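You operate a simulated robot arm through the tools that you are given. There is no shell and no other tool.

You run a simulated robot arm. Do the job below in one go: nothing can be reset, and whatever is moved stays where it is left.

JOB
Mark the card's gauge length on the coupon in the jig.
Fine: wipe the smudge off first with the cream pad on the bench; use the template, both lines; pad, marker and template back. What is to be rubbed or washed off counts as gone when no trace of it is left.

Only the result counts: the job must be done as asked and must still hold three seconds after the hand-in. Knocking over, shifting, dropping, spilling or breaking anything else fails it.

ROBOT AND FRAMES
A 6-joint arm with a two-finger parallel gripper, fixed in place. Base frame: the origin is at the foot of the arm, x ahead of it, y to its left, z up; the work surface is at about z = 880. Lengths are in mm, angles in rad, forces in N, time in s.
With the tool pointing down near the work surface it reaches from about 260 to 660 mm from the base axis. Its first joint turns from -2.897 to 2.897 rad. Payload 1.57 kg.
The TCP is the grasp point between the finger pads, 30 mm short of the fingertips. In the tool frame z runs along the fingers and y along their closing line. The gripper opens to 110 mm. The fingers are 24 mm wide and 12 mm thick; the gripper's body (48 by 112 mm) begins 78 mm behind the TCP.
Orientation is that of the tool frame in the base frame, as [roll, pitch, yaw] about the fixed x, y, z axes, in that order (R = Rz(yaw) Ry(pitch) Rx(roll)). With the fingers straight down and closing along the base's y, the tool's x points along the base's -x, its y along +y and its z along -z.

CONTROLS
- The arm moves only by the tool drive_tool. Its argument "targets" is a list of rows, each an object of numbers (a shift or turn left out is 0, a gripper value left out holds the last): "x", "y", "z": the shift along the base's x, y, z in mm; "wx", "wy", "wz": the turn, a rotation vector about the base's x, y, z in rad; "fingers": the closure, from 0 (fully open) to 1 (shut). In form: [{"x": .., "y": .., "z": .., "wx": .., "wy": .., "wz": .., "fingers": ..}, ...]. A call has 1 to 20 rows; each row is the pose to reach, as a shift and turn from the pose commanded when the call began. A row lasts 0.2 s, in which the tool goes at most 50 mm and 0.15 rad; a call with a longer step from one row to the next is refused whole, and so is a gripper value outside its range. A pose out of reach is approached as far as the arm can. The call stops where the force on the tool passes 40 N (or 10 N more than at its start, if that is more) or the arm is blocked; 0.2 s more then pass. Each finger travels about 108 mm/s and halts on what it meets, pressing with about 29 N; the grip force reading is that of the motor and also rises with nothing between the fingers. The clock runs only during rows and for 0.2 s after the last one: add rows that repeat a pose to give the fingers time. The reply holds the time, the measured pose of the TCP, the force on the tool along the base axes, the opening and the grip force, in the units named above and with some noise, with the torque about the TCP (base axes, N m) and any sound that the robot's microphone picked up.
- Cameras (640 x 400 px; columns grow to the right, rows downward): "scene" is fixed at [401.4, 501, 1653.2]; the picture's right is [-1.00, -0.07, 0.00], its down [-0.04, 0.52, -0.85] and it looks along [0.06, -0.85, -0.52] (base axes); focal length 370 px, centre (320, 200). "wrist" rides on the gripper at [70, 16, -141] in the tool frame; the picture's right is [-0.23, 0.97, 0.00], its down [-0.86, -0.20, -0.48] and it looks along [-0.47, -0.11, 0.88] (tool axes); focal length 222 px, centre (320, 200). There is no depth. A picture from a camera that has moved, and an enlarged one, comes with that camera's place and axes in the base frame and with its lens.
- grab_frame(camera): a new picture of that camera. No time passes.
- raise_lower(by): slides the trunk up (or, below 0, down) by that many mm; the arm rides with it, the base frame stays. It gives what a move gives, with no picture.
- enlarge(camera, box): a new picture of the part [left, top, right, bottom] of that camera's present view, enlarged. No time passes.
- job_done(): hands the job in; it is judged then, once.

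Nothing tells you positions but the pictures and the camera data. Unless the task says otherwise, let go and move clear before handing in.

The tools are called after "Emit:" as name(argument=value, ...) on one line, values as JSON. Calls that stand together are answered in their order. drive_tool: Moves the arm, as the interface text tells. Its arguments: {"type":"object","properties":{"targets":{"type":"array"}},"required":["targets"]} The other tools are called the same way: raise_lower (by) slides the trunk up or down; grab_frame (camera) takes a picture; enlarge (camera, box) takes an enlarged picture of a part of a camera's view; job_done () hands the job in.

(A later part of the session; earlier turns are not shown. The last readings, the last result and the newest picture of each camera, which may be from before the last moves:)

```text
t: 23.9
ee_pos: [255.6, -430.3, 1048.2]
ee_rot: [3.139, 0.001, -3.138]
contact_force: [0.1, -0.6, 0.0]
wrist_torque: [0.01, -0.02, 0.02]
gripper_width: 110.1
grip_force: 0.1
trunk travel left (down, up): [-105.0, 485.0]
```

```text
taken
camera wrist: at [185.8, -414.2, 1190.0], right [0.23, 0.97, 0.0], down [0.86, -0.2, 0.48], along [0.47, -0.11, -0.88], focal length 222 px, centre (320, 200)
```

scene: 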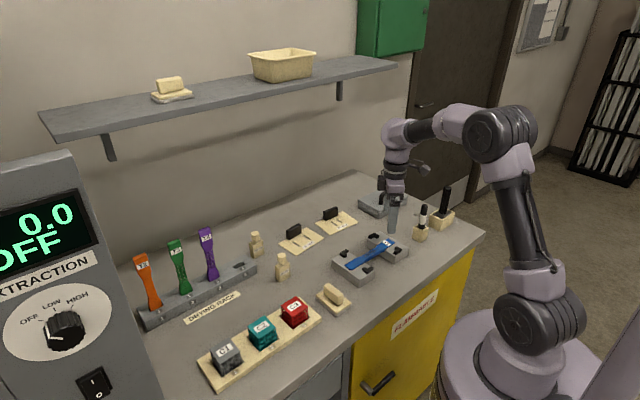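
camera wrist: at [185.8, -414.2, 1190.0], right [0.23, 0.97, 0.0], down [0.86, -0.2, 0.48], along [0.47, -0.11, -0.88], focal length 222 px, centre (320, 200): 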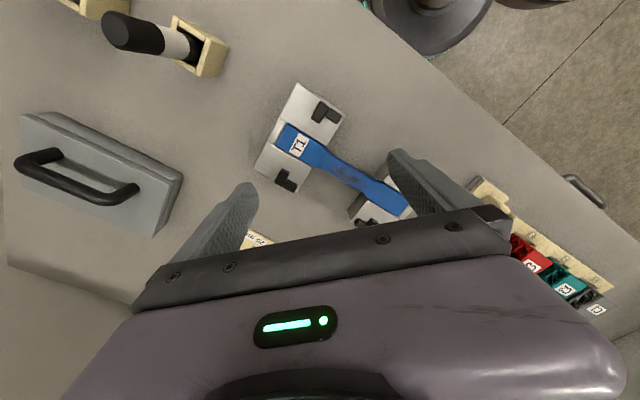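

Good posture now. I'll shift so the jig is fully visible and take an enlarged picture to measure it.

Emit:
drive_tool(targets=[{"x": 20, "y": 25, "z": 10}, {"x": 40, "y": 50, "z": 20}, {"x": 40, "y": 50, "z": 20}])

Emit:
enlarge(camera="wrist", box=[200, 60, 440, 220])

Emit:
grab_frame(camera="wrist")

```text
t: 24.7
ee_pos: [295.4, -379.8, 1067.6]
ee_rot: [3.14, 0.0, -3.139]
contact_force: [-0.2, -0.7, 0.1]
wrist_torque: [0.0, 0.01, 0.02]
gripper_width: 110.1
grip_force: 0.0
trunk travel left (down, up): [-105.0, 485.0]
```

```text
2.50 times, centred on (320, 140) of wrist
camera zoom: at [226.1, -364.2, 1209.5], right [0.23, 0.97, 0.0], down [0.86, -0.2, 0.48], along [0.47, -0.11, -0.88], focal length 555 px, centre (320, 350)
```

zoom: 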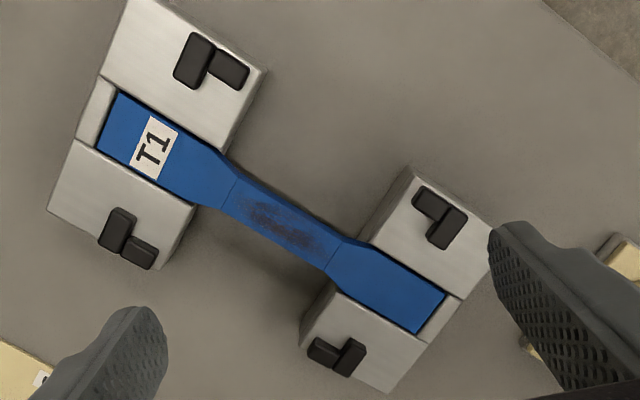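

```text
taken
camera wrist: at [226.1, -364.2, 1209.5], right [0.23, 0.97, 0.0], down [0.86, -0.2, 0.48], along [0.47, -0.11, -0.88], focal length 222 px, centre (320, 200)
```

wrist: 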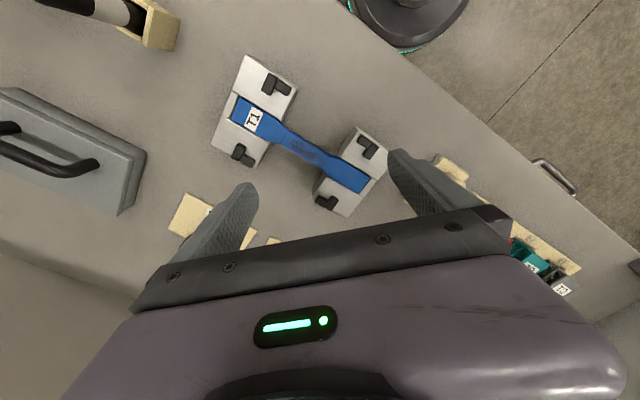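

The coupon lies at about 45° centred near (303,-402), with four L-shaped corner guides that fit the template outline. Next I'll view the cream pad on the bench.

Emit:
drive_tool(targets=[{"x": 20, "y": 40}, {"x": 40, "y": 80}, {"x": 60, "y": 120}, {"x": 80, "y": 160}, {"x": 90, "y": 180}, {"x": 90, "y": 180}])

Emit:
grab_frame(camera="wrist")

Emit:
enlarge(camera="wrist", box=[200, 60, 440, 220])

```text
t: 26.1
ee_pos: [385.7, -200.5, 1066.8]
ee_rot: [3.139, 0.001, -3.14]
contact_force: [0.4, 0.4, 0.5]
wrist_torque: [0.0, -0.02, -0.04]
gripper_width: 110.0
grip_force: 0.0
trunk travel left (down, up): [-105.0, 485.0]
```

```text
taken
camera wrist: at [315.7, -183.7, 1209.5], right [0.23, 0.97, 0.0], down [0.85, -0.2, 0.48], along [0.47, -0.11, -0.88], focal length 222 px, centre (320, 200)
```

wrist: 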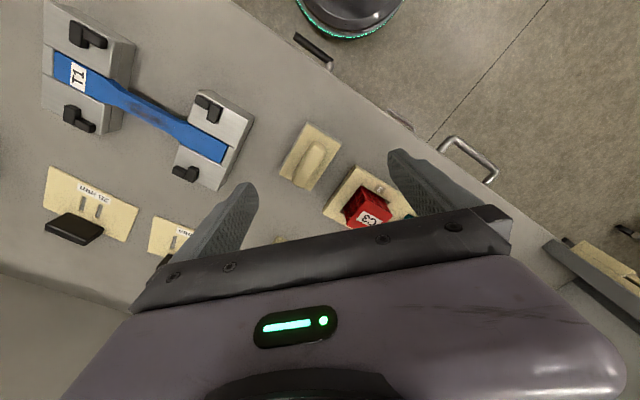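

```text
2.50 times, centred on (320, 140) of wrist
camera zoom: at [315.7, -183.7, 1209.5], right [0.23, 0.97, 0.0], down [0.85, -0.2, 0.48], along [0.47, -0.11, -0.88], focal length 555 px, centre (320, 350)
```

zoom: 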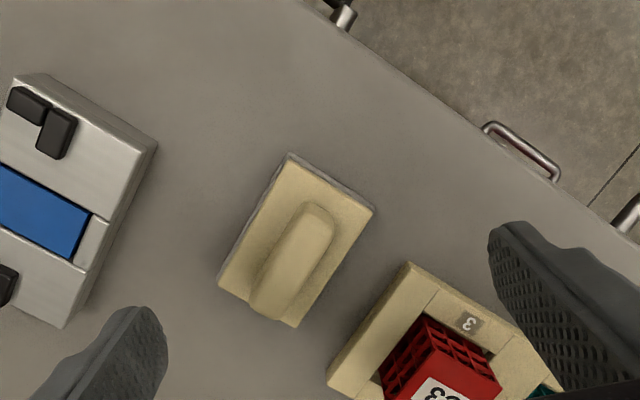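

The pad is about 54 x 82 mm centred near (412,-222), turned 45°, with its handle's long axis across. I'll look at it from the scene camera to get its heights.

Emit:
enlarge(camera="scene", box=[305, 275, 365, 325])

Emit:
enlarge(camera="scene", box=[325, 225, 415, 290])

Emit:
enlarge(camera="scene", box=[270, 205, 360, 260])

Emit:
enlarge(camera="scene", box=[400, 180, 460, 245])

```text
8.00 times, centred on (335, 300) of scene
camera zoom: at [401.4, 501.0, 1653.2], right [-1.0, -0.07, 0.0], down [-0.04, 0.52, -0.85], along [0.06, -0.85, -0.52], focal length 2963 px, centre (200, -600)
```

zoom: 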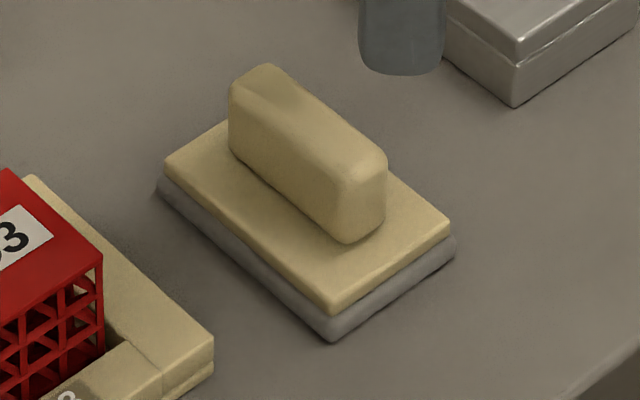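

```text
6.15 times, centred on (370, 258) of scene
camera zoom: at [401.4, 501.0, 1653.2], right [-1.0, -0.07, 0.0], down [-0.04, 0.52, -0.85], along [0.06, -0.85, -0.52], focal length 2279 px, centre (12, -154)
```

zoom: 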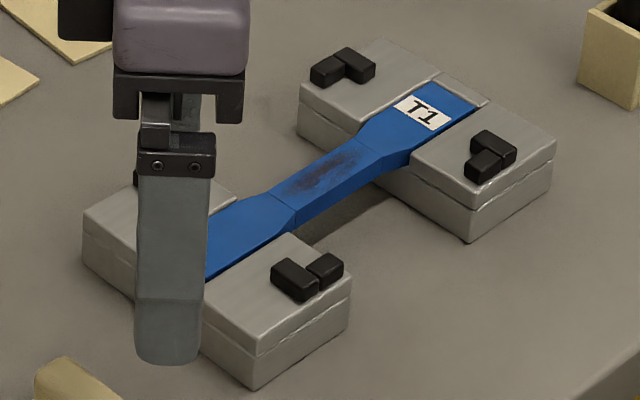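

```text
7.11 times, centred on (315, 232) of scene
camera zoom: at [401.4, 501.0, 1653.2], right [-1.0, -0.07, 0.0], down [-0.04, 0.52, -0.85], along [0.06, -0.85, -0.52], focal length 2634 px, centre (356, -31)
```

zoom: 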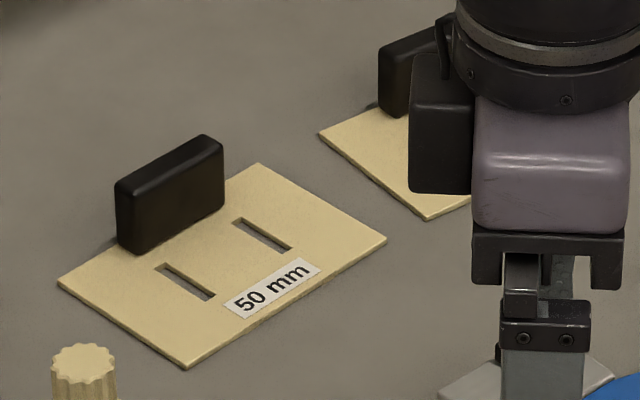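

```text
6.15 times, centred on (430, 212) of scene
camera zoom: at [401.4, 501.0, 1653.2], right [-1.0, -0.07, 0.0], down [-0.04, 0.52, -0.85], along [0.06, -0.85, -0.52], focal length 2279 px, centre (-357, 123)
```

zoom: 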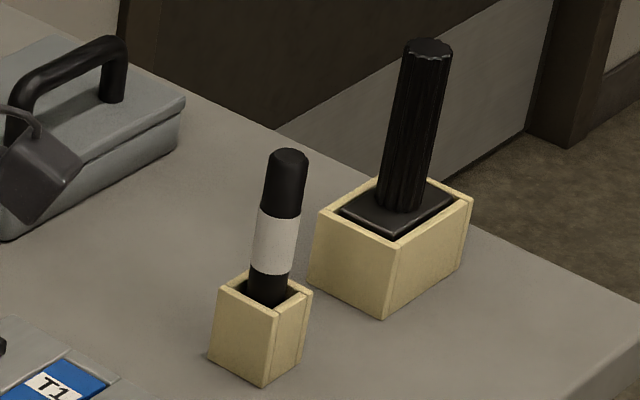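

Heights: pad plate top about 896, handle top about 923. I'll move over the pad handle, turning the tool so the fingers close across the handle.

Emit:
drive_tool(targets=[{"x": 5, "y": -4, "z": -10, "wz": -0.14}, {"x": 10, "y": -8, "z": -20, "wz": -0.28}, {"x": 15, "y": -12, "z": -30, "wz": -0.42}, {"x": 20, "y": -16, "z": -40, "wz": -0.56}, {"x": 25.5, "y": -21, "z": -50, "wz": -0.7}, {"x": 25.5, "y": -21, "z": -60, "wz": -0.785}, {"x": 25.5, "y": -21, "z": -60, "wz": -0.785}])

Emit:
grab_frame(camera="wrist")

Emit:
grab_frame(camera="scene")

```text
t: 27.1
ee_pos: [315.6, -274.4, 954.6]
ee_rot: [3.103, 0.054, 2.607]
contact_force: [-9.4, 8.1, 18.8]
wrist_torque: [-0.7, 0.55, -0.42]
gripper_width: 107.6
grip_force: 0.1
out of reach, approached as far as the arm can: row 1, 2, 3, 4, 5
trunk travel left (down, up): [-105.0, 485.0]
stopped in row 5: the force on the tool passed its limit at 80 N (the readings are from after the stop); the commanded pose is now the measured one
```

```text
taken
camera wrist: at [253.9, -225.3, 1094.1], right [0.69, 0.72, 0.05], down [0.6, -0.61, 0.52], along [0.4, -0.33, -0.86], focal length 222 px, centre (320, 200)
```

wrist: 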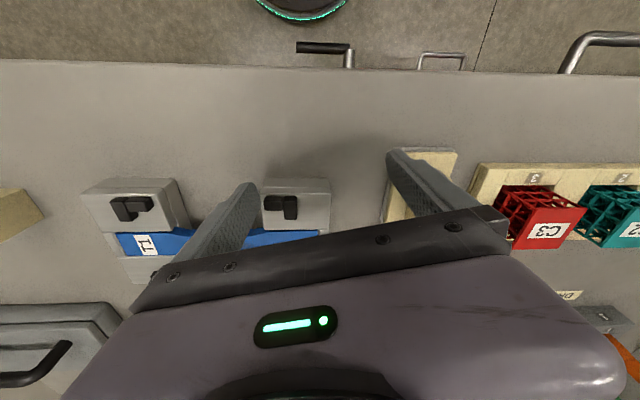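

```text
taken
```

scene: 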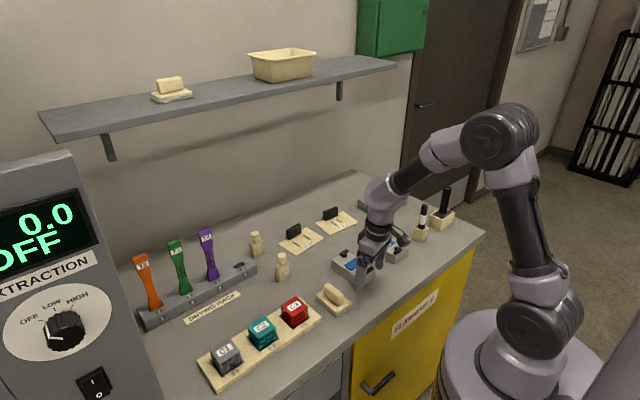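

The wrist ran into a joint limit in that turning direction and the arm drifted, touching something. I'll lift straight up and check for damage.

Emit:
drive_tool(targets=[{"z": 25}, {"z": 60}, {"z": 100}, {"z": 140}, {"z": 140}])

Emit:
grab_frame(camera="wrist")

Emit:
enlarge(camera="scene", box=[305, 205, 445, 325])

```text
t: 28.3
ee_pos: [283.9, -294.6, 1069.9]
ee_rot: [3.085, 0.07, 2.623]
contact_force: [-0.1, 0.0, -0.4]
wrist_torque: [-0.01, 0.03, 0.03]
gripper_width: 109.9
grip_force: 0.1
out of reach, approached as far as the arm can: row 1, 2, 3, 4, 5
trunk travel left (down, up): [-105.0, 485.0]
```

```text
taken
camera wrist: at [218.8, -248.2, 1206.9], right [0.68, 0.73, 0.07], down [0.6, -0.6, 0.53], along [0.43, -0.31, -0.85], focal length 222 px, centre (320, 200)
```

wrist: 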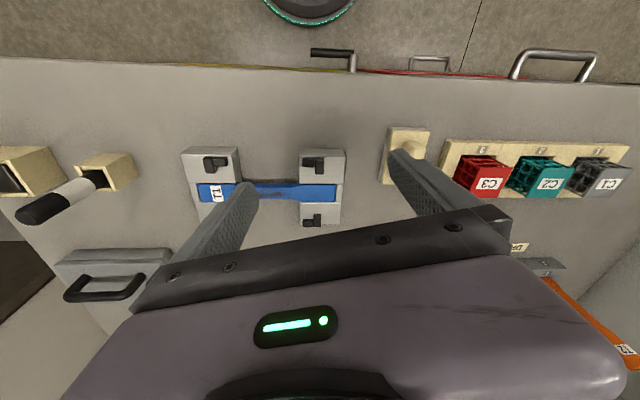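

```text
3.33 times, centred on (375, 265) of scene
camera zoom: at [401.4, 501.0, 1653.2], right [-1.0, -0.07, 0.0], down [-0.04, 0.52, -0.85], along [0.06, -0.85, -0.52], focal length 1235 px, centre (137, -17)
```

zoom: 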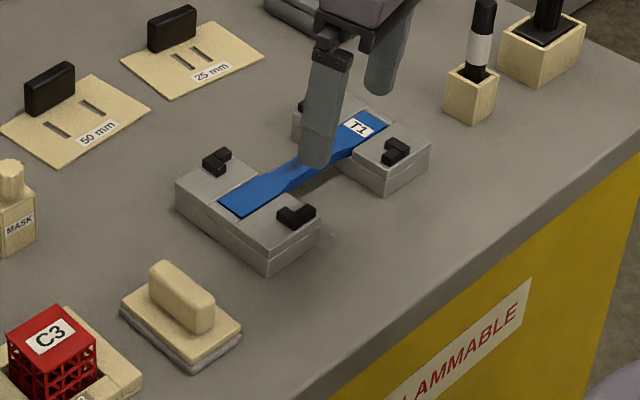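

Nothing appears to have moved. I'll back out of the joint limit by turning the other way and straightening the tool, staying high.

Emit:
drive_tool(targets=[{"z": 0, "wz": 0.14}, {"z": 0, "wz": 0.28, "wx": -0.003, "wy": 0.033}, {"z": 0, "wz": 0.42, "wx": -0.006, "wy": 0.066}, {"z": 0, "wz": 0.56, "wx": -0.006, "wy": 0.066}, {"z": 0, "wz": 0.7, "wx": -0.006, "wy": 0.066}, {"z": 0, "wz": 0.7, "wx": -0.006, "wy": 0.066}])

Emit:
enlarge(camera="scene", box=[325, 225, 415, 290])

Emit:
enlarge(camera="scene", box=[305, 275, 365, 325])

```text
t: 29.7
ee_pos: [284.1, -293.9, 1069.0]
ee_rot: [3.119, -0.009, -2.973]
contact_force: [0.6, -0.3, -0.4]
wrist_torque: [0.02, -0.02, -0.02]
gripper_width: 110.0
grip_force: 0.0
trunk travel left (down, up): [-105.0, 485.0]
```

```text
6.15 times, centred on (370, 258) of scene
camera zoom: at [401.4, 501.0, 1653.2], right [-1.0, -0.07, 0.0], down [-0.04, 0.52, -0.85], along [0.06, -0.85, -0.52], focal length 2279 px, centre (12, -154)
```

zoom: 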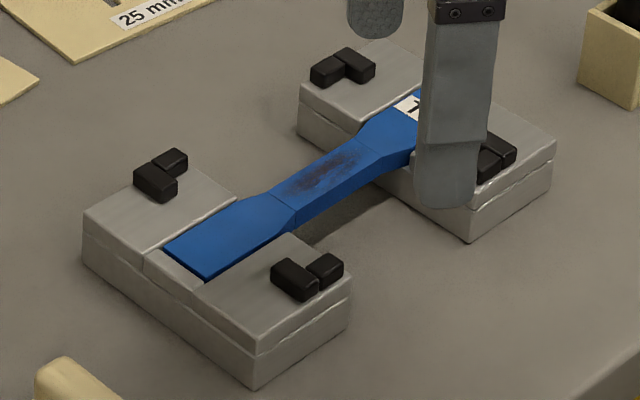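

```text
8.00 times, centred on (335, 300) of scene
camera zoom: at [401.4, 501.0, 1653.2], right [-1.0, -0.07, 0.0], down [-0.04, 0.52, -0.85], along [0.06, -0.85, -0.52], focal length 2963 px, centre (200, -600)
```

zoom: 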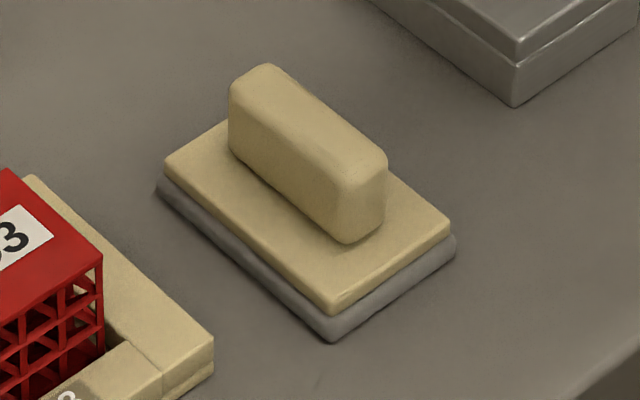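

Both jig and pad are unmoved compared with before. I'll go higher and turn the tool the other way (positive) over the pad.

Emit:
drive_tool(targets=[{"z": 40, "wz": 0.14}, {"z": 80, "wz": 0.28}, {"z": 110, "x": 10, "wz": 0.42}, {"z": 110, "x": 20, "wz": 0.56}, {"z": 110, "x": 30, "wz": 0.7}, {"z": 110, "x": 40, "y": 5, "wz": 0.84}, {"z": 110, "x": 50, "y": 10, "wz": 0.98}, {"z": 110, "x": 60, "y": 15, "wz": 1.12}, {"z": 110, "x": 70, "y": 20, "wz": 1.26}, {"z": 110, "x": 80, "y": 25, "wz": 1.4}, {"z": 110, "x": 90, "y": 30, "wz": 1.54}, {"z": 110, "x": 100, "y": 40, "wz": 1.68}, {"z": 110, "x": 110, "y": 50, "wz": 1.82}, {"z": 110, "x": 120, "y": 60, "wz": 1.96}, {"z": 110, "x": 127, "y": 70, "wz": 2.1}, {"z": 110, "x": 127, "y": 72, "wz": 2.188}, {"z": 110, "x": 127, "y": 72, "wz": 2.188}])

Emit:
grab_frame(camera="wrist")

Emit:
grab_frame(camera="scene")

```text
t: 33.3
ee_pos: [411.1, -221.4, 1180.5]
ee_rot: [3.12, -0.011, -0.789]
contact_force: [-0.2, -1.0, -0.1]
wrist_torque: [0.03, 0.01, -0.01]
gripper_width: 110.2
grip_force: 0.0
trunk travel left (down, up): [-105.0, 485.0]
```

```text
taken
camera wrist: at [449.7, -278.8, 1322.5], right [-0.85, -0.53, 0.02], down [-0.46, 0.76, 0.47], along [-0.26, 0.39, -0.89], focal length 222 px, centre (320, 200)
```

wrist: 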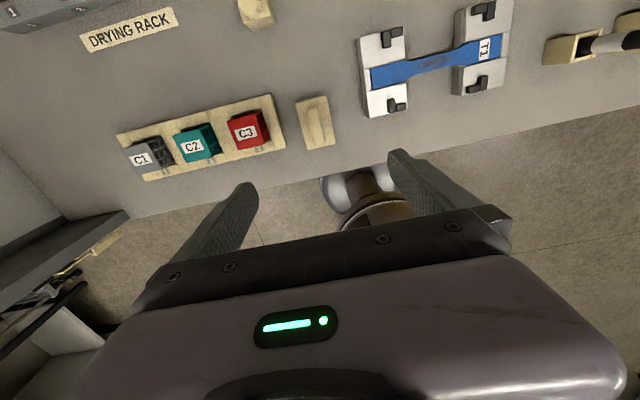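

```text
taken
```

scene: 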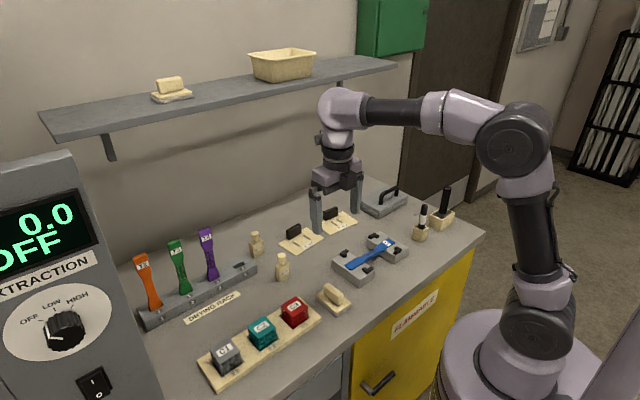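

That orientation works without limits. I'll straighten the small tilt and descend in stages over the pad handle.

Emit:
drive_tool(targets=[{"wx": 0.023, "wy": -0.0076, "wz": 0.004}, {"z": -40, "wx": 0.023, "wy": -0.0076, "wz": 0.004}, {"z": -80, "wx": 0.023, "wy": -0.0076, "wz": 0.004}, {"z": -110, "wx": 0.023, "wy": -0.0076, "wz": 0.004}, {"z": -110, "wx": 0.023, "wy": -0.0076, "wz": 0.004}])

Emit:
grab_frame(camera="wrist")

Emit:
enlarge(camera="wrist", box=[200, 60, 440, 220])

```text
t: 34.5
ee_pos: [409.8, -221.1, 1069.6]
ee_rot: [-3.141, -0.001, -0.784]
contact_force: [0.7, 0.4, -0.3]
wrist_torque: [0.0, -0.01, -0.03]
gripper_width: 109.9
grip_force: 0.1
trunk travel left (down, up): [-105.0, 485.0]
```

```text
taken
camera wrist: at [448.6, -281.9, 1211.0], right [-0.85, -0.53, 0.0], down [-0.46, 0.74, 0.48], along [-0.25, 0.41, -0.88], focal length 222 px, centre (320, 200)
```

wrist: 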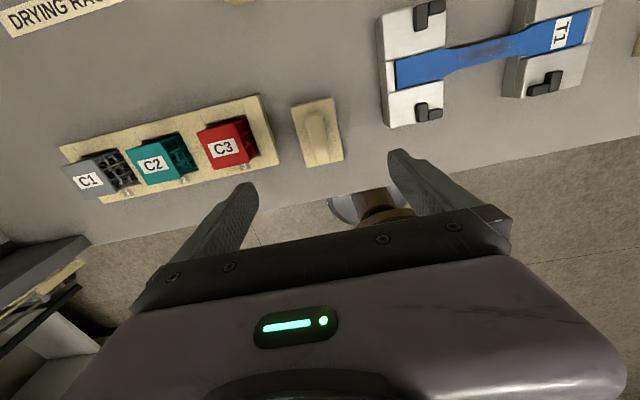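

```text
2.50 times, centred on (320, 140) of wrist
camera zoom: at [448.6, -281.9, 1211.0], right [-0.85, -0.53, 0.0], down [-0.46, 0.74, 0.48], along [-0.25, 0.41, -0.88], focal length 555 px, centre (320, 350)
```

zoom: 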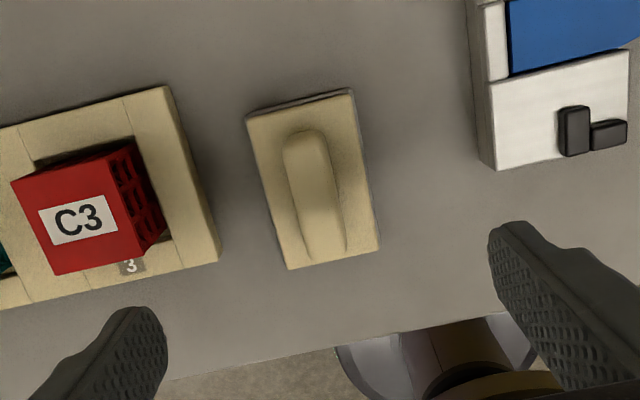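

The pad position is confirmed at about (412.4,-223.1). I'll partly close the fingers to clear the neighbouring rack and descend to the handle.

Emit:
drive_tool(targets=[{"x": 2.6, "y": -2, "z": -30, "fingers": 0.45}, {"x": 2.6, "y": -2, "z": -60, "fingers": 0.45}, {"x": 2.6, "y": -2, "z": -85, "fingers": 0.45}, {"x": 2.6, "y": -2, "z": -105, "fingers": 0.45}, {"x": 2.6, "y": -2, "z": -105, "fingers": 0.45}])

Emit:
grab_frame(camera="wrist")

Emit:
enlarge(camera="scene", box=[280, 230, 380, 330])

```text
t: 35.7
ee_pos: [415.5, -226.7, 970.4]
ee_rot: [-3.128, 0.009, -0.785]
contact_force: [0.3, -0.1, 0.5]
wrist_torque: [0.01, 0.01, 0.01]
gripper_width: 60.3
grip_force: 0.2
out of reach, approached as far as the arm can: row 4, 5
trunk travel left (down, up): [-105.0, 485.0]
```

```text
taken
camera wrist: at [454.0, -288.2, 1111.1], right [-0.85, -0.53, -0.01], down [-0.47, 0.74, 0.49], along [-0.25, 0.42, -0.87], focal length 222 px, centre (320, 200)
```

wrist: 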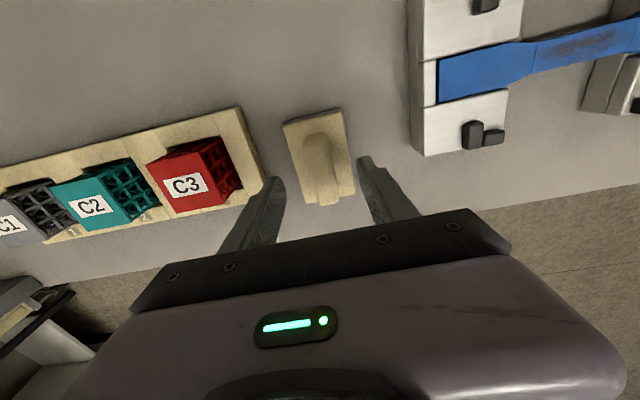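

```text
4.00 times, centred on (330, 280) of scene
camera zoom: at [401.4, 501.0, 1653.2], right [-1.0, -0.07, 0.0], down [-0.04, 0.52, -0.85], along [0.06, -0.85, -0.52], focal length 1482 px, centre (280, -120)
```

zoom: 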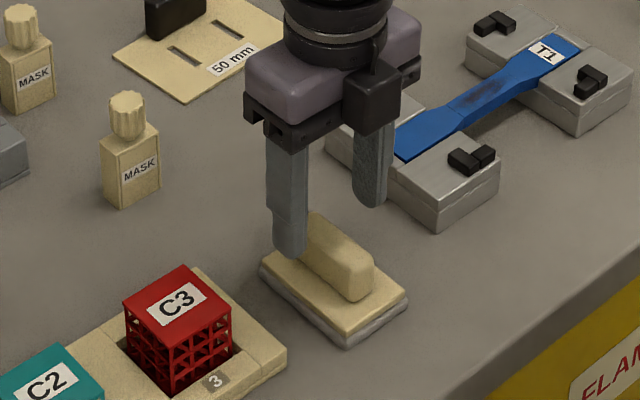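

The arm reaches its lower limit here, so I'll lift a bit and lower the trunk further.

Emit:
drive_tool(targets=[{"z": 40}, {"z": 80}, {"z": 80}])

Emit:
raise_lower(by=-100)

```text
t: 36.5
ee_pos: [417.2, -225.4, 1049.9]
ee_rot: [-3.141, 0.0, -0.785]
contact_force: [0.0, 0.8, -0.3]
wrist_torque: [0.0, 0.0, -0.01]
gripper_width: 60.3
grip_force: 0.1
trunk travel left (down, up): [-105.0, 485.0]
```

```text
t: 37.9
ee_pos: [417.7, -225.7, 950.8]
ee_rot: [3.141, 0.0, -0.784]
contact_force: [-0.5, -0.3, 0.5]
wrist_torque: [0.01, 0.02, 0.04]
gripper_width: 60.7
grip_force: 0.1
trunk travel left (down, up): [-5.0, 585.0]
```

Now I'll centre on the handle, go down to z≈931 and close.

Emit:
drive_tool(targets=[{"x": -5.2, "y": 2.5, "z": -5}, {"x": -5.2, "y": 2.5, "z": -15}, {"x": -5.2, "y": 2.5, "z": -20}, {"x": -5.2, "y": 2.5, "z": -20}])

Emit:
grab_frame(camera="wrist")

Emit:
enlarge(camera="scene", box=[300, 260, 370, 330])

```text
t: 38.9
ee_pos: [411.5, -224.0, 930.8]
ee_rot: [3.141, -0.001, -0.785]
contact_force: [-0.4, 0.4, 0.1]
wrist_torque: [0.03, 0.02, 0.01]
gripper_width: 60.6
grip_force: 0.1
trunk travel left (down, up): [-5.0, 585.0]
```

```text
taken
camera wrist: at [450.0, -283.6, 1072.6], right [-0.85, -0.53, 0.0], down [-0.46, 0.75, 0.48], along [-0.25, 0.41, -0.88], focal length 222 px, centre (320, 200)
```

wrist: 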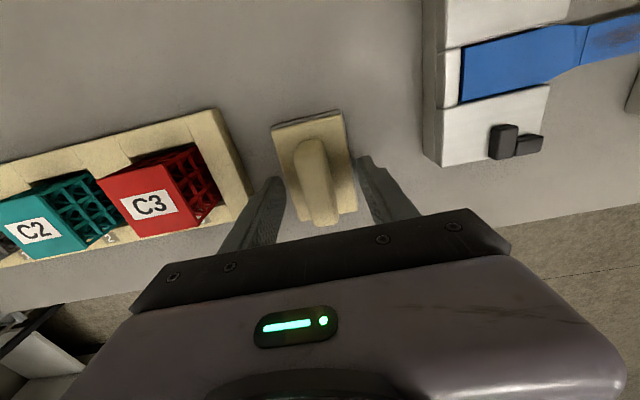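

```text
5.71 times, centred on (335, 295) of scene
camera zoom: at [401.4, 501.0, 1653.2], right [-1.0, -0.07, 0.0], down [-0.04, 0.52, -0.85], along [0.06, -0.85, -0.52], focal length 2116 px, centre (234, -343)
```

zoom: 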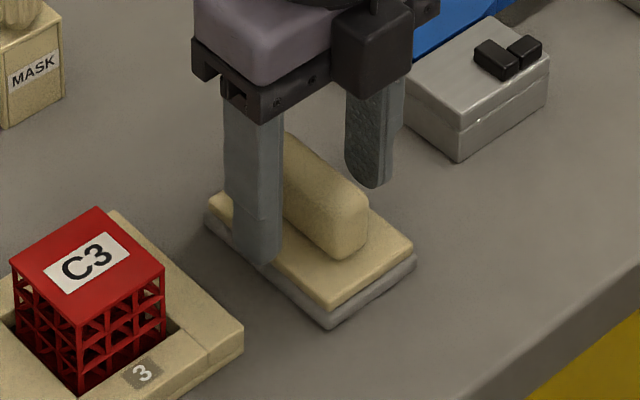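

The fingers straddle the handle. Closing now.

Emit:
drive_tool(targets=[{"fingers": 0.7}, {"fingers": 1.0}, {"fingers": 1.0}, {"fingers": 1.0}])

Emit:
drive_tool(targets=[{"z": 10}, {"z": 30}, {"z": 60}, {"z": 60}])

Emit:
grab_frame(camera="wrist")

Emit:
enlarge(camera="scene", box=[280, 230, 380, 330])

```text
t: 39.9
ee_pos: [412.4, -223.2, 930.6]
ee_rot: [-3.141, 0.0, -0.784]
contact_force: [-0.4, 0.2, -1.7]
wrist_torque: [-0.02, -0.02, 0.0]
gripper_width: 20.9
grip_force: 28.5
trunk travel left (down, up): [-5.0, 585.0]
```

```text
t: 40.9
ee_pos: [411.3, -222.1, 990.6]
ee_rot: [3.141, -0.001, -0.782]
contact_force: [0.1, -0.7, -1.0]
wrist_torque: [0.02, -0.02, 0.02]
gripper_width: 21.1
grip_force: 29.2
trunk travel left (down, up): [-5.0, 585.0]
```

```text
taken
camera wrist: at [449.6, -283.6, 1132.8], right [-0.85, -0.53, 0.0], down [-0.46, 0.75, 0.48], along [-0.25, 0.41, -0.88], focal length 222 px, centre (320, 200)
```

wrist: 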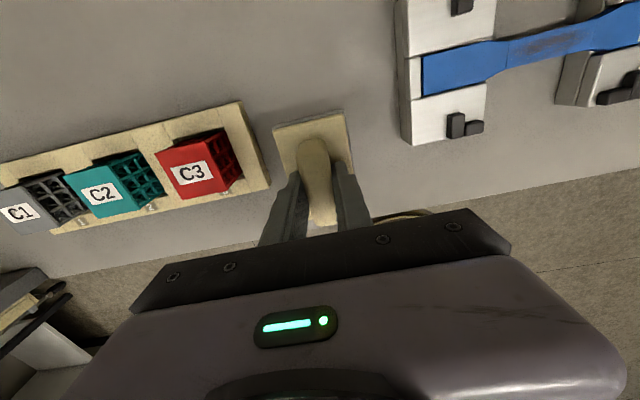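

```text
4.00 times, centred on (330, 280) of scene
camera zoom: at [401.4, 501.0, 1653.2], right [-1.0, -0.07, 0.0], down [-0.04, 0.52, -0.85], along [0.06, -0.85, -0.52], focal length 1482 px, centre (280, -120)
```

zoom: 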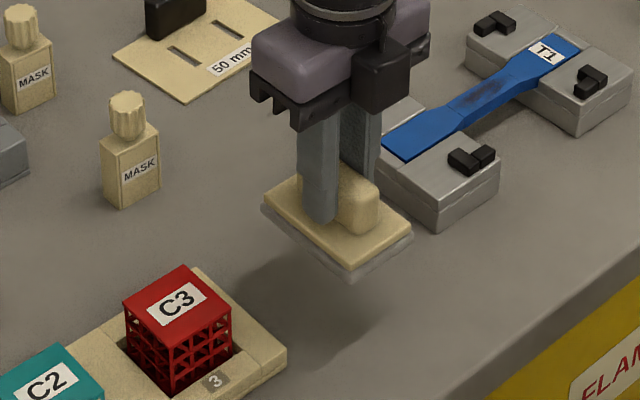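

The pad is in the grip. I estimate the coupon's top at about z=913, so I'll carry the pad high over the coupon centre and check for reach limits.

Emit:
drive_tool(targets=[{"z": 30}, {"x": -15, "y": -27, "z": 60}, {"x": -35, "y": -58, "z": 60}, {"x": -55, "y": -90, "z": 60}, {"x": -75, "y": -122, "z": 60}, {"x": -95, "y": -155, "z": 60}, {"x": -109, "y": -179.5, "z": 60}, {"x": -109, "y": -179.5, "z": 60}])

Emit:
grab_frame(camera="wrist")

Emit:
grab_frame(camera="scene")

```text
t: 42.7
ee_pos: [303.9, -404.7, 1048.8]
ee_rot: [3.141, 0.002, -0.783]
contact_force: [0.5, -0.4, -1.0]
wrist_torque: [0.03, 0.0, 0.01]
gripper_width: 21.2
grip_force: 29.3
trunk travel left (down, up): [-5.0, 585.0]
```

```text
taken
camera wrist: at [341.3, -464.5, 1191.5], right [-0.85, -0.53, 0.0], down [-0.46, 0.74, 0.48], along [-0.25, 0.41, -0.88], focal length 222 px, centre (320, 200)
```

wrist: 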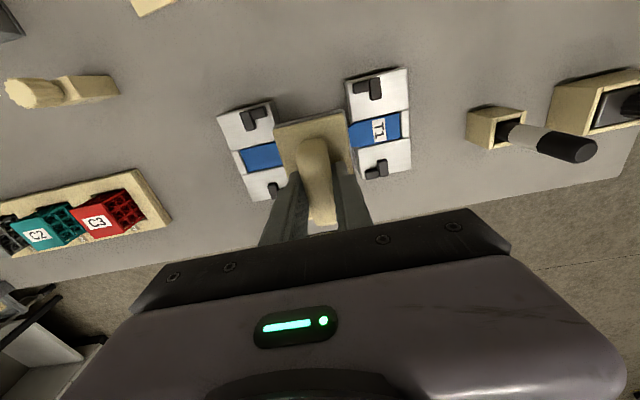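

```text
taken
```

scene: 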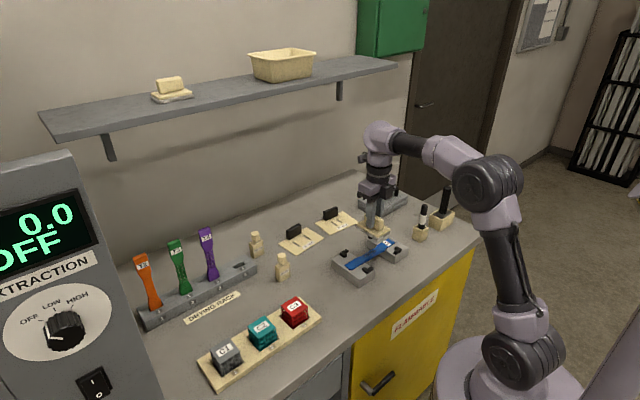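

The pad is right over the coupon. I'll come down to just above it and check the alignment.

Emit:
drive_tool(targets=[{"y": 1, "z": -30}, {"y": 1, "z": -55}, {"y": 1, "z": -68}, {"y": 1, "z": -68}])

Emit:
enlarge(camera="wrist", box=[180, 40, 460, 230])

Emit:
enlarge(camera="scene", box=[325, 205, 425, 285])

```text
t: 43.7
ee_pos: [302.9, -401.1, 981.8]
ee_rot: [-3.141, 0.002, -0.784]
contact_force: [0.0, 0.4, -1.1]
wrist_torque: [0.02, -0.01, 0.01]
gripper_width: 21.1
grip_force: 28.7
trunk travel left (down, up): [-5.0, 585.0]
```

```text
2.11 times, centred on (320, 135) of wrist
camera zoom: at [341.3, -462.4, 1123.8], right [-0.85, -0.53, 0.0], down [-0.46, 0.74, 0.48], along [-0.25, 0.41, -0.88], focal length 468 px, centre (320, 337)
```

zoom: 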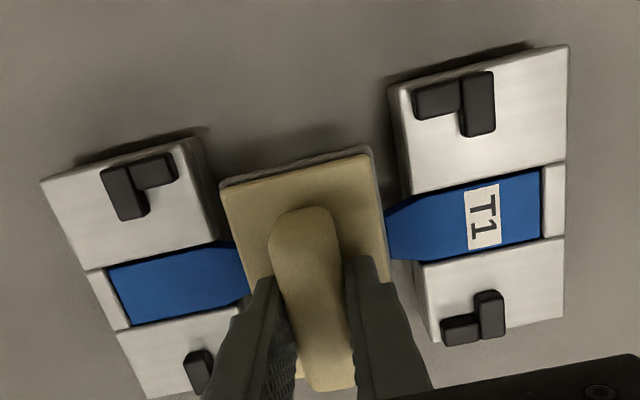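

```text
5.00 times, centred on (375, 245) of scene
camera zoom: at [401.4, 501.0, 1653.2], right [-1.0, -0.07, 0.0], down [-0.04, 0.52, -0.85], along [0.06, -0.85, -0.52], focal length 1852 px, centre (45, -25)
```

zoom: 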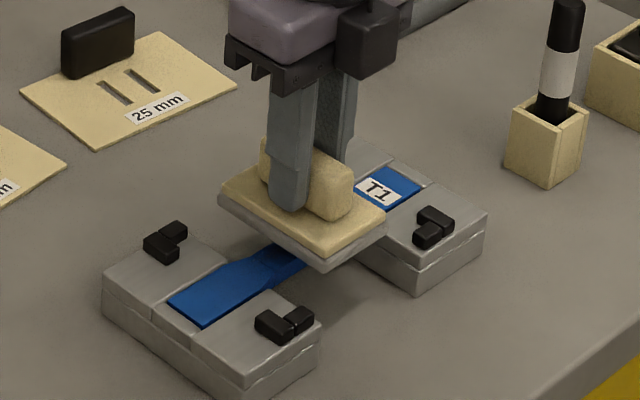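

Alignment looks right. I'll lower slowly until light contact.

Emit:
drive_tool(targets=[{"z": -6}, {"z": -12}, {"z": -12}])

Emit:
drive_tool(targets=[{"z": -1}, {"z": -2}, {"z": -3}])

```text
t: 44.5
ee_pos: [303.5, -401.3, 971.1]
ee_rot: [3.141, 0.001, -0.783]
contact_force: [-0.6, 0.6, 0.2]
wrist_torque: [-0.03, 0.02, 0.01]
gripper_width: 21.0
grip_force: 29.1
trunk travel left (down, up): [-5.0, 585.0]
```

```text
t: 45.3
ee_pos: [302.7, -400.9, 967.5]
ee_rot: [3.14, 0.0, -0.785]
contact_force: [-0.2, -0.2, -0.8]
wrist_torque: [0.01, -0.03, -0.03]
gripper_width: 20.9
grip_force: 28.8
trunk travel left (down, up): [-5.0, 585.0]
```

Emit:
drive_tool(targets=[{"z": -1}, {"z": -2}, {"z": -2}])

Emit:
drive_tool(targets=[{"z": -1}, {"z": -1}])

Emit:
drive_tool(targets=[{"z": -1}, {"z": -1}])

```text
t: 46.1
ee_pos: [303.1, -401.2, 965.8]
ee_rot: [3.14, -0.001, -0.784]
contact_force: [-0.5, 0.1, 0.4]
wrist_torque: [-0.02, -0.02, 0.04]
gripper_width: 20.7
grip_force: 28.8
trunk travel left (down, up): [-5.0, 585.0]
```

```text
t: 46.7
ee_pos: [302.7, -402.3, 965.0]
ee_rot: [-3.141, -0.001, -0.784]
contact_force: [1.2, 0.1, 0.7]
wrist_torque: [-0.03, 0.04, 0.01]
gripper_width: 20.9
grip_force: 29.3
trunk travel left (down, up): [-5.0, 585.0]
```

```text
t: 47.3
ee_pos: [302.4, -402.2, 964.3]
ee_rot: [-3.141, -0.002, -0.784]
contact_force: [1.8, -2.8, 10.0]
wrist_torque: [-0.09, -0.12, 0.04]
gripper_width: 21.0
grip_force: 29.4
trunk travel left (down, up): [-5.0, 585.0]
```

Light contact of about 10 N is made. Now I'll rub across and along the gauge section.

Emit:
drive_tool(targets=[{"x": 8.5, "y": -8.5}, {"x": -8.5, "y": 8.5}, {"x": 8.5, "y": -8.5}, {"x": -8.5, "y": 8.5}, {"x": -14.1, "y": 2.8}, {"x": 2.8, "y": -14.1}, {"x": -14.1, "y": 2.8}, {"x": 2.8, "y": -14.1}, {"x": 14.1, "y": -2.8}, {"x": -2.8, "y": 14.1}, {"x": 14.1, "y": -2.8}, {"x": -2.8, "y": 14.1}, {"x": -8.5, "y": 8.5}, {"x": 8.5, "y": -8.5}, {"x": 0, "y": 0}])

Emit:
drive_tool(targets=[{"z": 15}, {"z": 45}, {"x": 0, "y": 0, "z": 85}, {"x": 30, "y": 40, "z": 85}, {"x": 60, "y": 80, "z": 85}, {"x": 75, "y": 115, "z": 85}, {"x": 75, "y": 115, "z": 85}])

Emit:
enlarge(camera="scene", box=[325, 225, 415, 290])

Emit:
grab_frame(camera="wrist")

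```text
t: 50.5
ee_pos: [301.0, -402.6, 964.2]
ee_rot: [3.14, 0.001, -0.784]
contact_force: [-1.0, 1.1, 4.2]
wrist_torque: [0.07, -0.03, -0.01]
gripper_width: 21.0
grip_force: 28.8
trunk travel left (down, up): [-5.0, 585.0]
```

```text
t: 52.1
ee_pos: [378.4, -285.4, 1047.0]
ee_rot: [-3.141, 0.0, -0.785]
contact_force: [0.8, 0.0, -0.4]
wrist_torque: [0.01, 0.03, 0.01]
gripper_width: 20.6
grip_force: 28.6
trunk travel left (down, up): [-5.0, 585.0]
```

```text
6.15 times, centred on (370, 258) of scene
camera zoom: at [401.4, 501.0, 1653.2], right [-1.0, -0.07, 0.0], down [-0.04, 0.52, -0.85], along [0.06, -0.85, -0.52], focal length 2279 px, centre (12, -154)
```

zoom: 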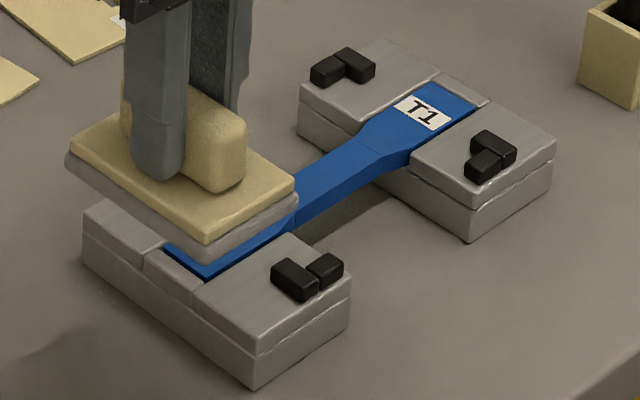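

```text
taken
camera wrist: at [417.0, -345.3, 1189.7], right [-0.85, -0.53, 0.0], down [-0.46, 0.75, 0.48], along [-0.25, 0.41, -0.88], focal length 222 px, centre (320, 200)
```

wrist: 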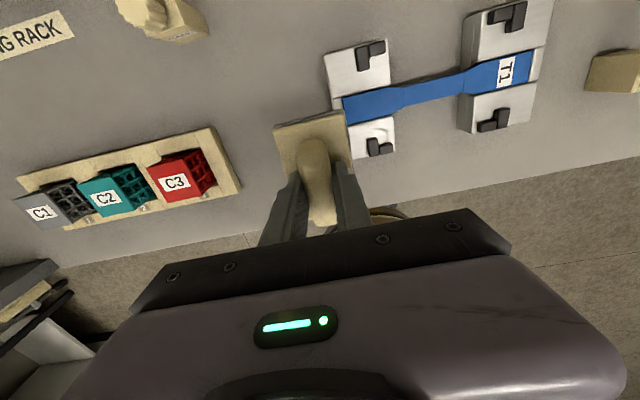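

The smudge looks gone; I'll check closely for traces.

Emit:
enlarge(camera="wrist", box=[380, 60, 490, 120])

Emit:
enlarge(camera="scene", box=[355, 230, 395, 262])

```text
5.82 times, centred on (435, 90) of wrist
camera zoom: at [417.0, -345.3, 1189.7], right [-0.85, -0.53, 0.0], down [-0.46, 0.75, 0.48], along [-0.25, 0.41, -0.88], focal length 1292 px, centre (-349, 840)
```

zoom: 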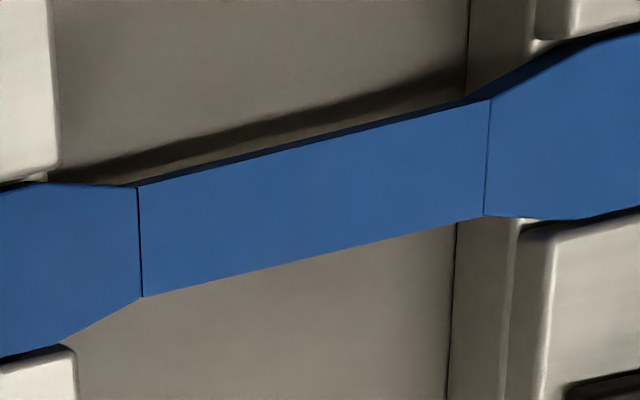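

```text
12.50 times, centred on (375, 246) of scene
camera zoom: at [401.4, 501.0, 1653.2], right [-1.0, -0.07, 0.0], down [-0.04, 0.52, -0.85], along [0.06, -0.85, -0.52], focal length 4630 px, centre (-368, -375)
```

zoom: 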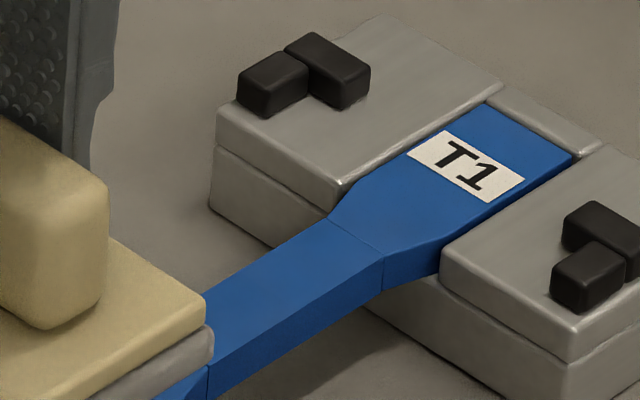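

The coupon is clean. I'll return the pad to exactly where it was.

Emit:
drive_tool(targets=[{"x": 15, "y": 30}, {"x": 34, "y": 63.5}, {"x": 34, "y": 63.5, "z": -40}, {"x": 34, "y": 63.5, "z": -80}, {"x": 34, "y": 63.5, "z": -105}, {"x": 34, "y": 63.5, "z": -113}, {"x": 34, "y": 63.5, "z": -116}, {"x": 34, "y": 63.5, "z": -117}, {"x": 34, "y": 63.5, "z": -117}])

Emit:
enlarge(camera="scene", box=[305, 275, 365, 325])

```text
t: 54.1
ee_pos: [411.6, -223.2, 930.4]
ee_rot: [-3.141, 0.001, -0.783]
contact_force: [-0.1, -0.5, 0.8]
wrist_torque: [0.0, -0.01, -0.02]
gripper_width: 20.9
grip_force: 29.0
trunk travel left (down, up): [-5.0, 585.0]
```

```text
8.00 times, centred on (335, 300) of scene
camera zoom: at [401.4, 501.0, 1653.2], right [-1.0, -0.07, 0.0], down [-0.04, 0.52, -0.85], along [0.06, -0.85, -0.52], focal length 2963 px, centre (200, -600)
```

zoom: 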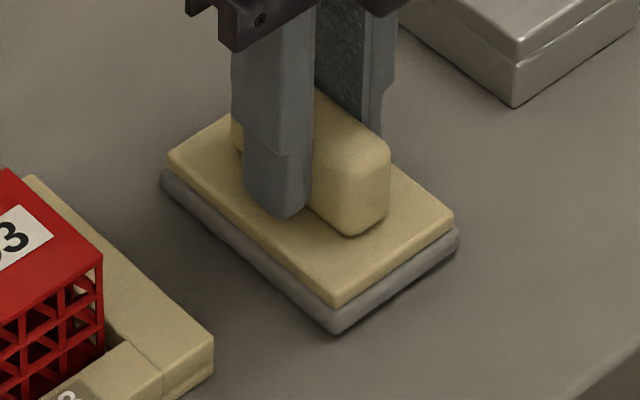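

The pad seems to be still a couple of millimetres up. I'll lower gently until it touches the bench.

Emit:
drive_tool(targets=[{"z": -1}, {"z": -1}])

Emit:
drive_tool(targets=[{"z": -1}, {"z": -1}])

```text
t: 54.7
ee_pos: [412.1, -223.2, 930.6]
ee_rot: [-3.142, 0.002, -0.783]
contact_force: [0.2, -0.1, -0.7]
wrist_torque: [0.02, 0.03, 0.01]
gripper_width: 21.2
grip_force: 29.0
trunk travel left (down, up): [-5.0, 585.0]
```

```text
t: 55.3
ee_pos: [412.5, -225.0, 929.6]
ee_rot: [3.141, 0.001, -0.784]
contact_force: [-0.6, 0.8, 7.3]
wrist_torque: [-0.26, -0.21, 0.01]
gripper_width: 20.9
grip_force: 28.6
trunk travel left (down, up): [-5.0, 585.0]
```

It touches the bench now. Releasing to a partial opening and lifting off.

Emit:
drive_tool(targets=[{"z": 0.5, "fingers": 0.7}, {"z": 0.5, "fingers": 0.45}, {"z": 0.5, "fingers": 0.45}])

Emit:
drive_tool(targets=[{"z": 20}, {"z": 60}, {"z": 100}, {"z": 140}, {"z": 140}])

Emit:
enlarge(camera="scene", box=[305, 275, 365, 325])

Emit:
grab_frame(camera="scene")

```text
t: 56.1
ee_pos: [412.5, -222.8, 929.9]
ee_rot: [-3.141, 0.0, -0.783]
contact_force: [0.1, 0.8, 0.0]
wrist_torque: [-0.01, -0.04, -0.01]
gripper_width: 60.7
grip_force: 0.0
trunk travel left (down, up): [-5.0, 585.0]
```

```text
t: 57.3
ee_pos: [410.6, -223.1, 1071.9]
ee_rot: [3.141, -0.001, -0.783]
contact_force: [-0.6, 0.6, 0.5]
wrist_torque: [0.01, -0.01, 0.01]
gripper_width: 60.5
grip_force: 0.0
trunk travel left (down, up): [-5.0, 585.0]
```

```text
8.00 times, centred on (335, 300) of scene
camera zoom: at [401.4, 501.0, 1653.2], right [-1.0, -0.07, 0.0], down [-0.04, 0.52, -0.85], along [0.06, -0.85, -0.52], focal length 2963 px, centre (200, -600)
```

zoom: 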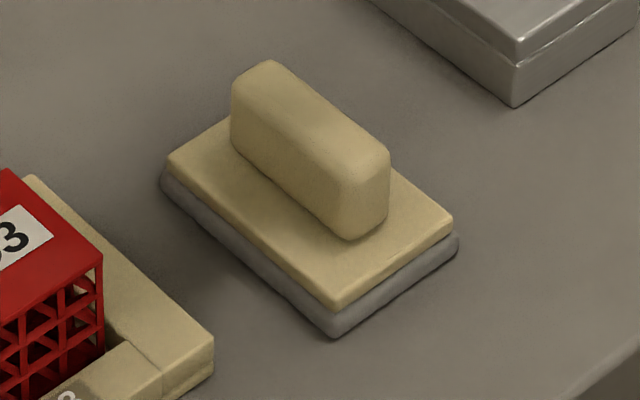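

```text
taken
```

scene: 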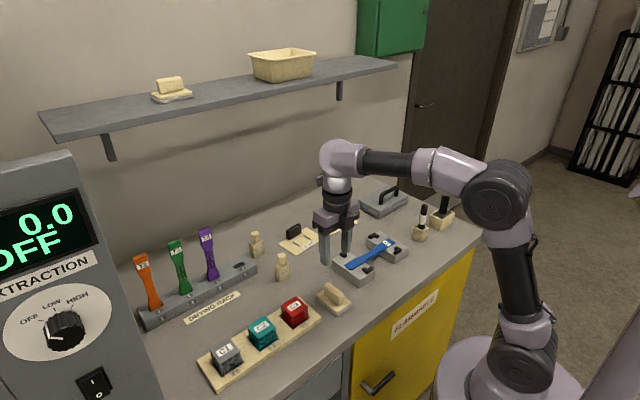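

The pad is back in place. Next I'll view the 50 mm template from above.

Emit:
drive_tool(targets=[{"x": 10, "y": -35, "fingers": 0}, {"x": 20, "y": -70}, {"x": 30, "y": -105}, {"x": 40, "y": -140}, {"x": 50, "y": -175}, {"x": 60, "y": -195}, {"x": 60, "y": -195}])

Emit:
grab_frame(camera="wrist")

Emit:
enlarge(camera="wrist", box=[180, 0, 420, 160])

```text
t: 58.9
ee_pos: [461.3, -398.9, 1070.6]
ee_rot: [-3.141, 0.001, -0.784]
contact_force: [-0.5, 0.0, 0.7]
wrist_torque: [-0.01, -0.04, 0.0]
gripper_width: 109.8
grip_force: 0.1
out of reach, approached as far as the arm can: row 6, 7
trunk travel left (down, up): [-5.0, 585.0]
```

```text
taken
camera wrist: at [499.4, -458.6, 1212.7], right [-0.85, -0.53, 0.0], down [-0.46, 0.75, 0.48], along [-0.25, 0.41, -0.88], focal length 222 px, centre (320, 200)
```

wrist: 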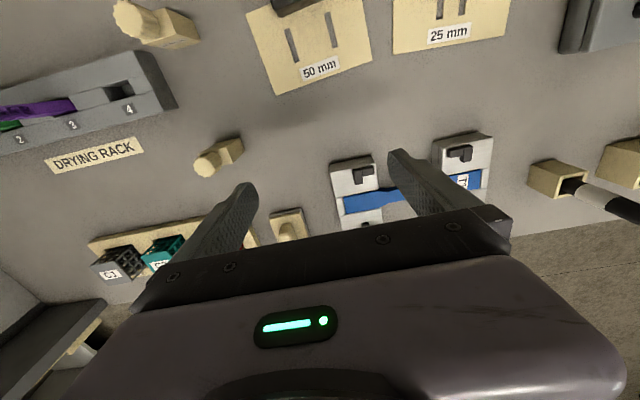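

```text
2.50 times, centred on (300, 80) of wrist
camera zoom: at [499.4, -458.6, 1212.7], right [-0.85, -0.53, 0.0], down [-0.46, 0.75, 0.48], along [-0.25, 0.41, -0.88], focal length 555 px, centre (370, 500)
```

zoom: 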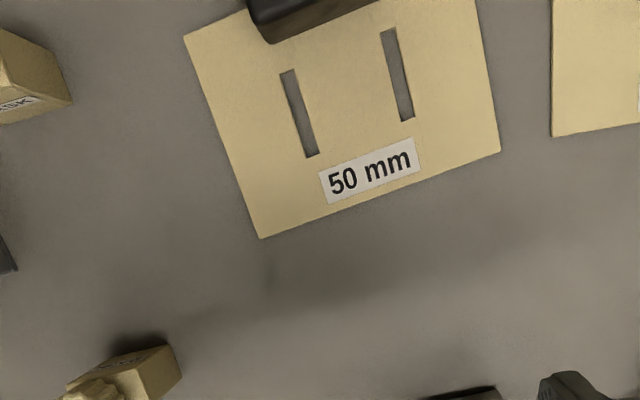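

The template is about 130 x 89 mm centred near (531,-490), turned about 49.4°, with its grip near (560,-515), beyond straight-down reach. I'll turn the tool slightly and tilt it outward, high above, to reach it.

Emit:
drive_tool(targets=[{"wz": 0.077, "x": -5, "y": 5}, {"wz": 0.077, "x": -5, "y": 5}])

Emit:
drive_tool(targets=[{"x": 15, "y": -17, "z": 5, "wx": -0.078, "wy": -0.091}, {"x": 31, "y": -35, "z": 5, "wx": -0.156, "wy": -0.182}, {"x": 47, "y": -55, "z": 0, "wx": -0.234, "wy": -0.273}, {"x": 64, "y": -75, "z": 0, "wx": -0.312, "wy": -0.364}, {"x": 80, "y": -95, "z": 0, "wx": -0.391, "wy": -0.455}, {"x": 95, "y": -114, "z": 0, "wx": -0.391, "wy": -0.455}, {"x": 95, "y": -114, "z": 0, "wx": -0.391, "wy": -0.455}])

Emit:
grab_frame(camera="wrist")

Emit:
grab_frame(camera="scene")

```text
t: 59.5
ee_pos: [456.6, -393.6, 1070.2]
ee_rot: [-3.142, 0.0, -0.707]
contact_force: [-0.6, 0.7, 0.8]
wrist_torque: [-0.02, 0.01, 0.03]
gripper_width: 110.1
grip_force: 0.1
trunk travel left (down, up): [-5.0, 585.0]
```

```text
t: 61.1
ee_pos: [551.1, -508.9, 1069.4]
ee_rot: [3.138, -0.599, -0.707]
contact_force: [-0.2, -0.1, 0.4]
wrist_torque: [0.0, 0.01, 0.01]
gripper_width: 110.0
grip_force: 0.1
trunk travel left (down, up): [-5.0, 585.0]
```

```text
taken
camera wrist: at [523.5, -505.2, 1226.5], right [-0.78, -0.62, -0.13], down [-0.61, 0.79, -0.09], along [0.15, 0.01, -0.99], focal length 222 px, centre (320, 200)
```

wrist: 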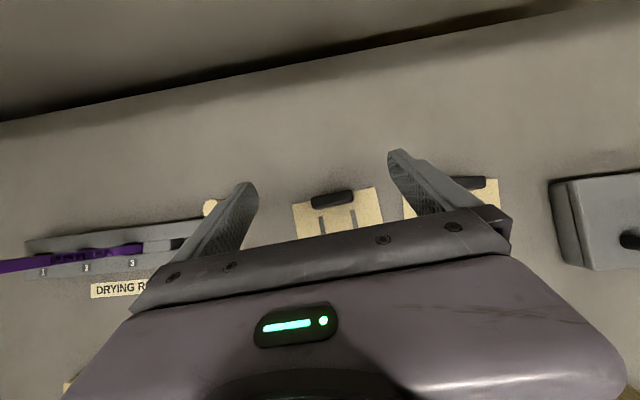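

```text
taken
```

scene: 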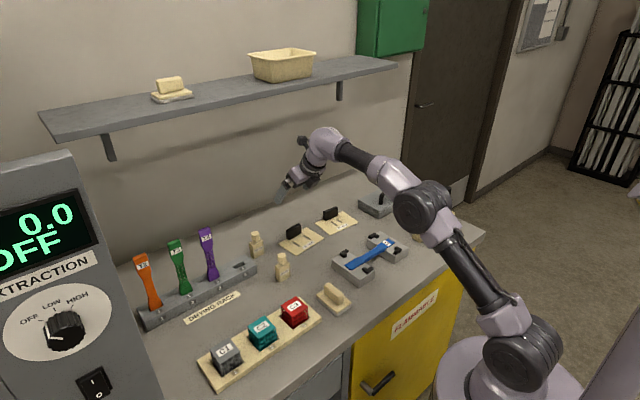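

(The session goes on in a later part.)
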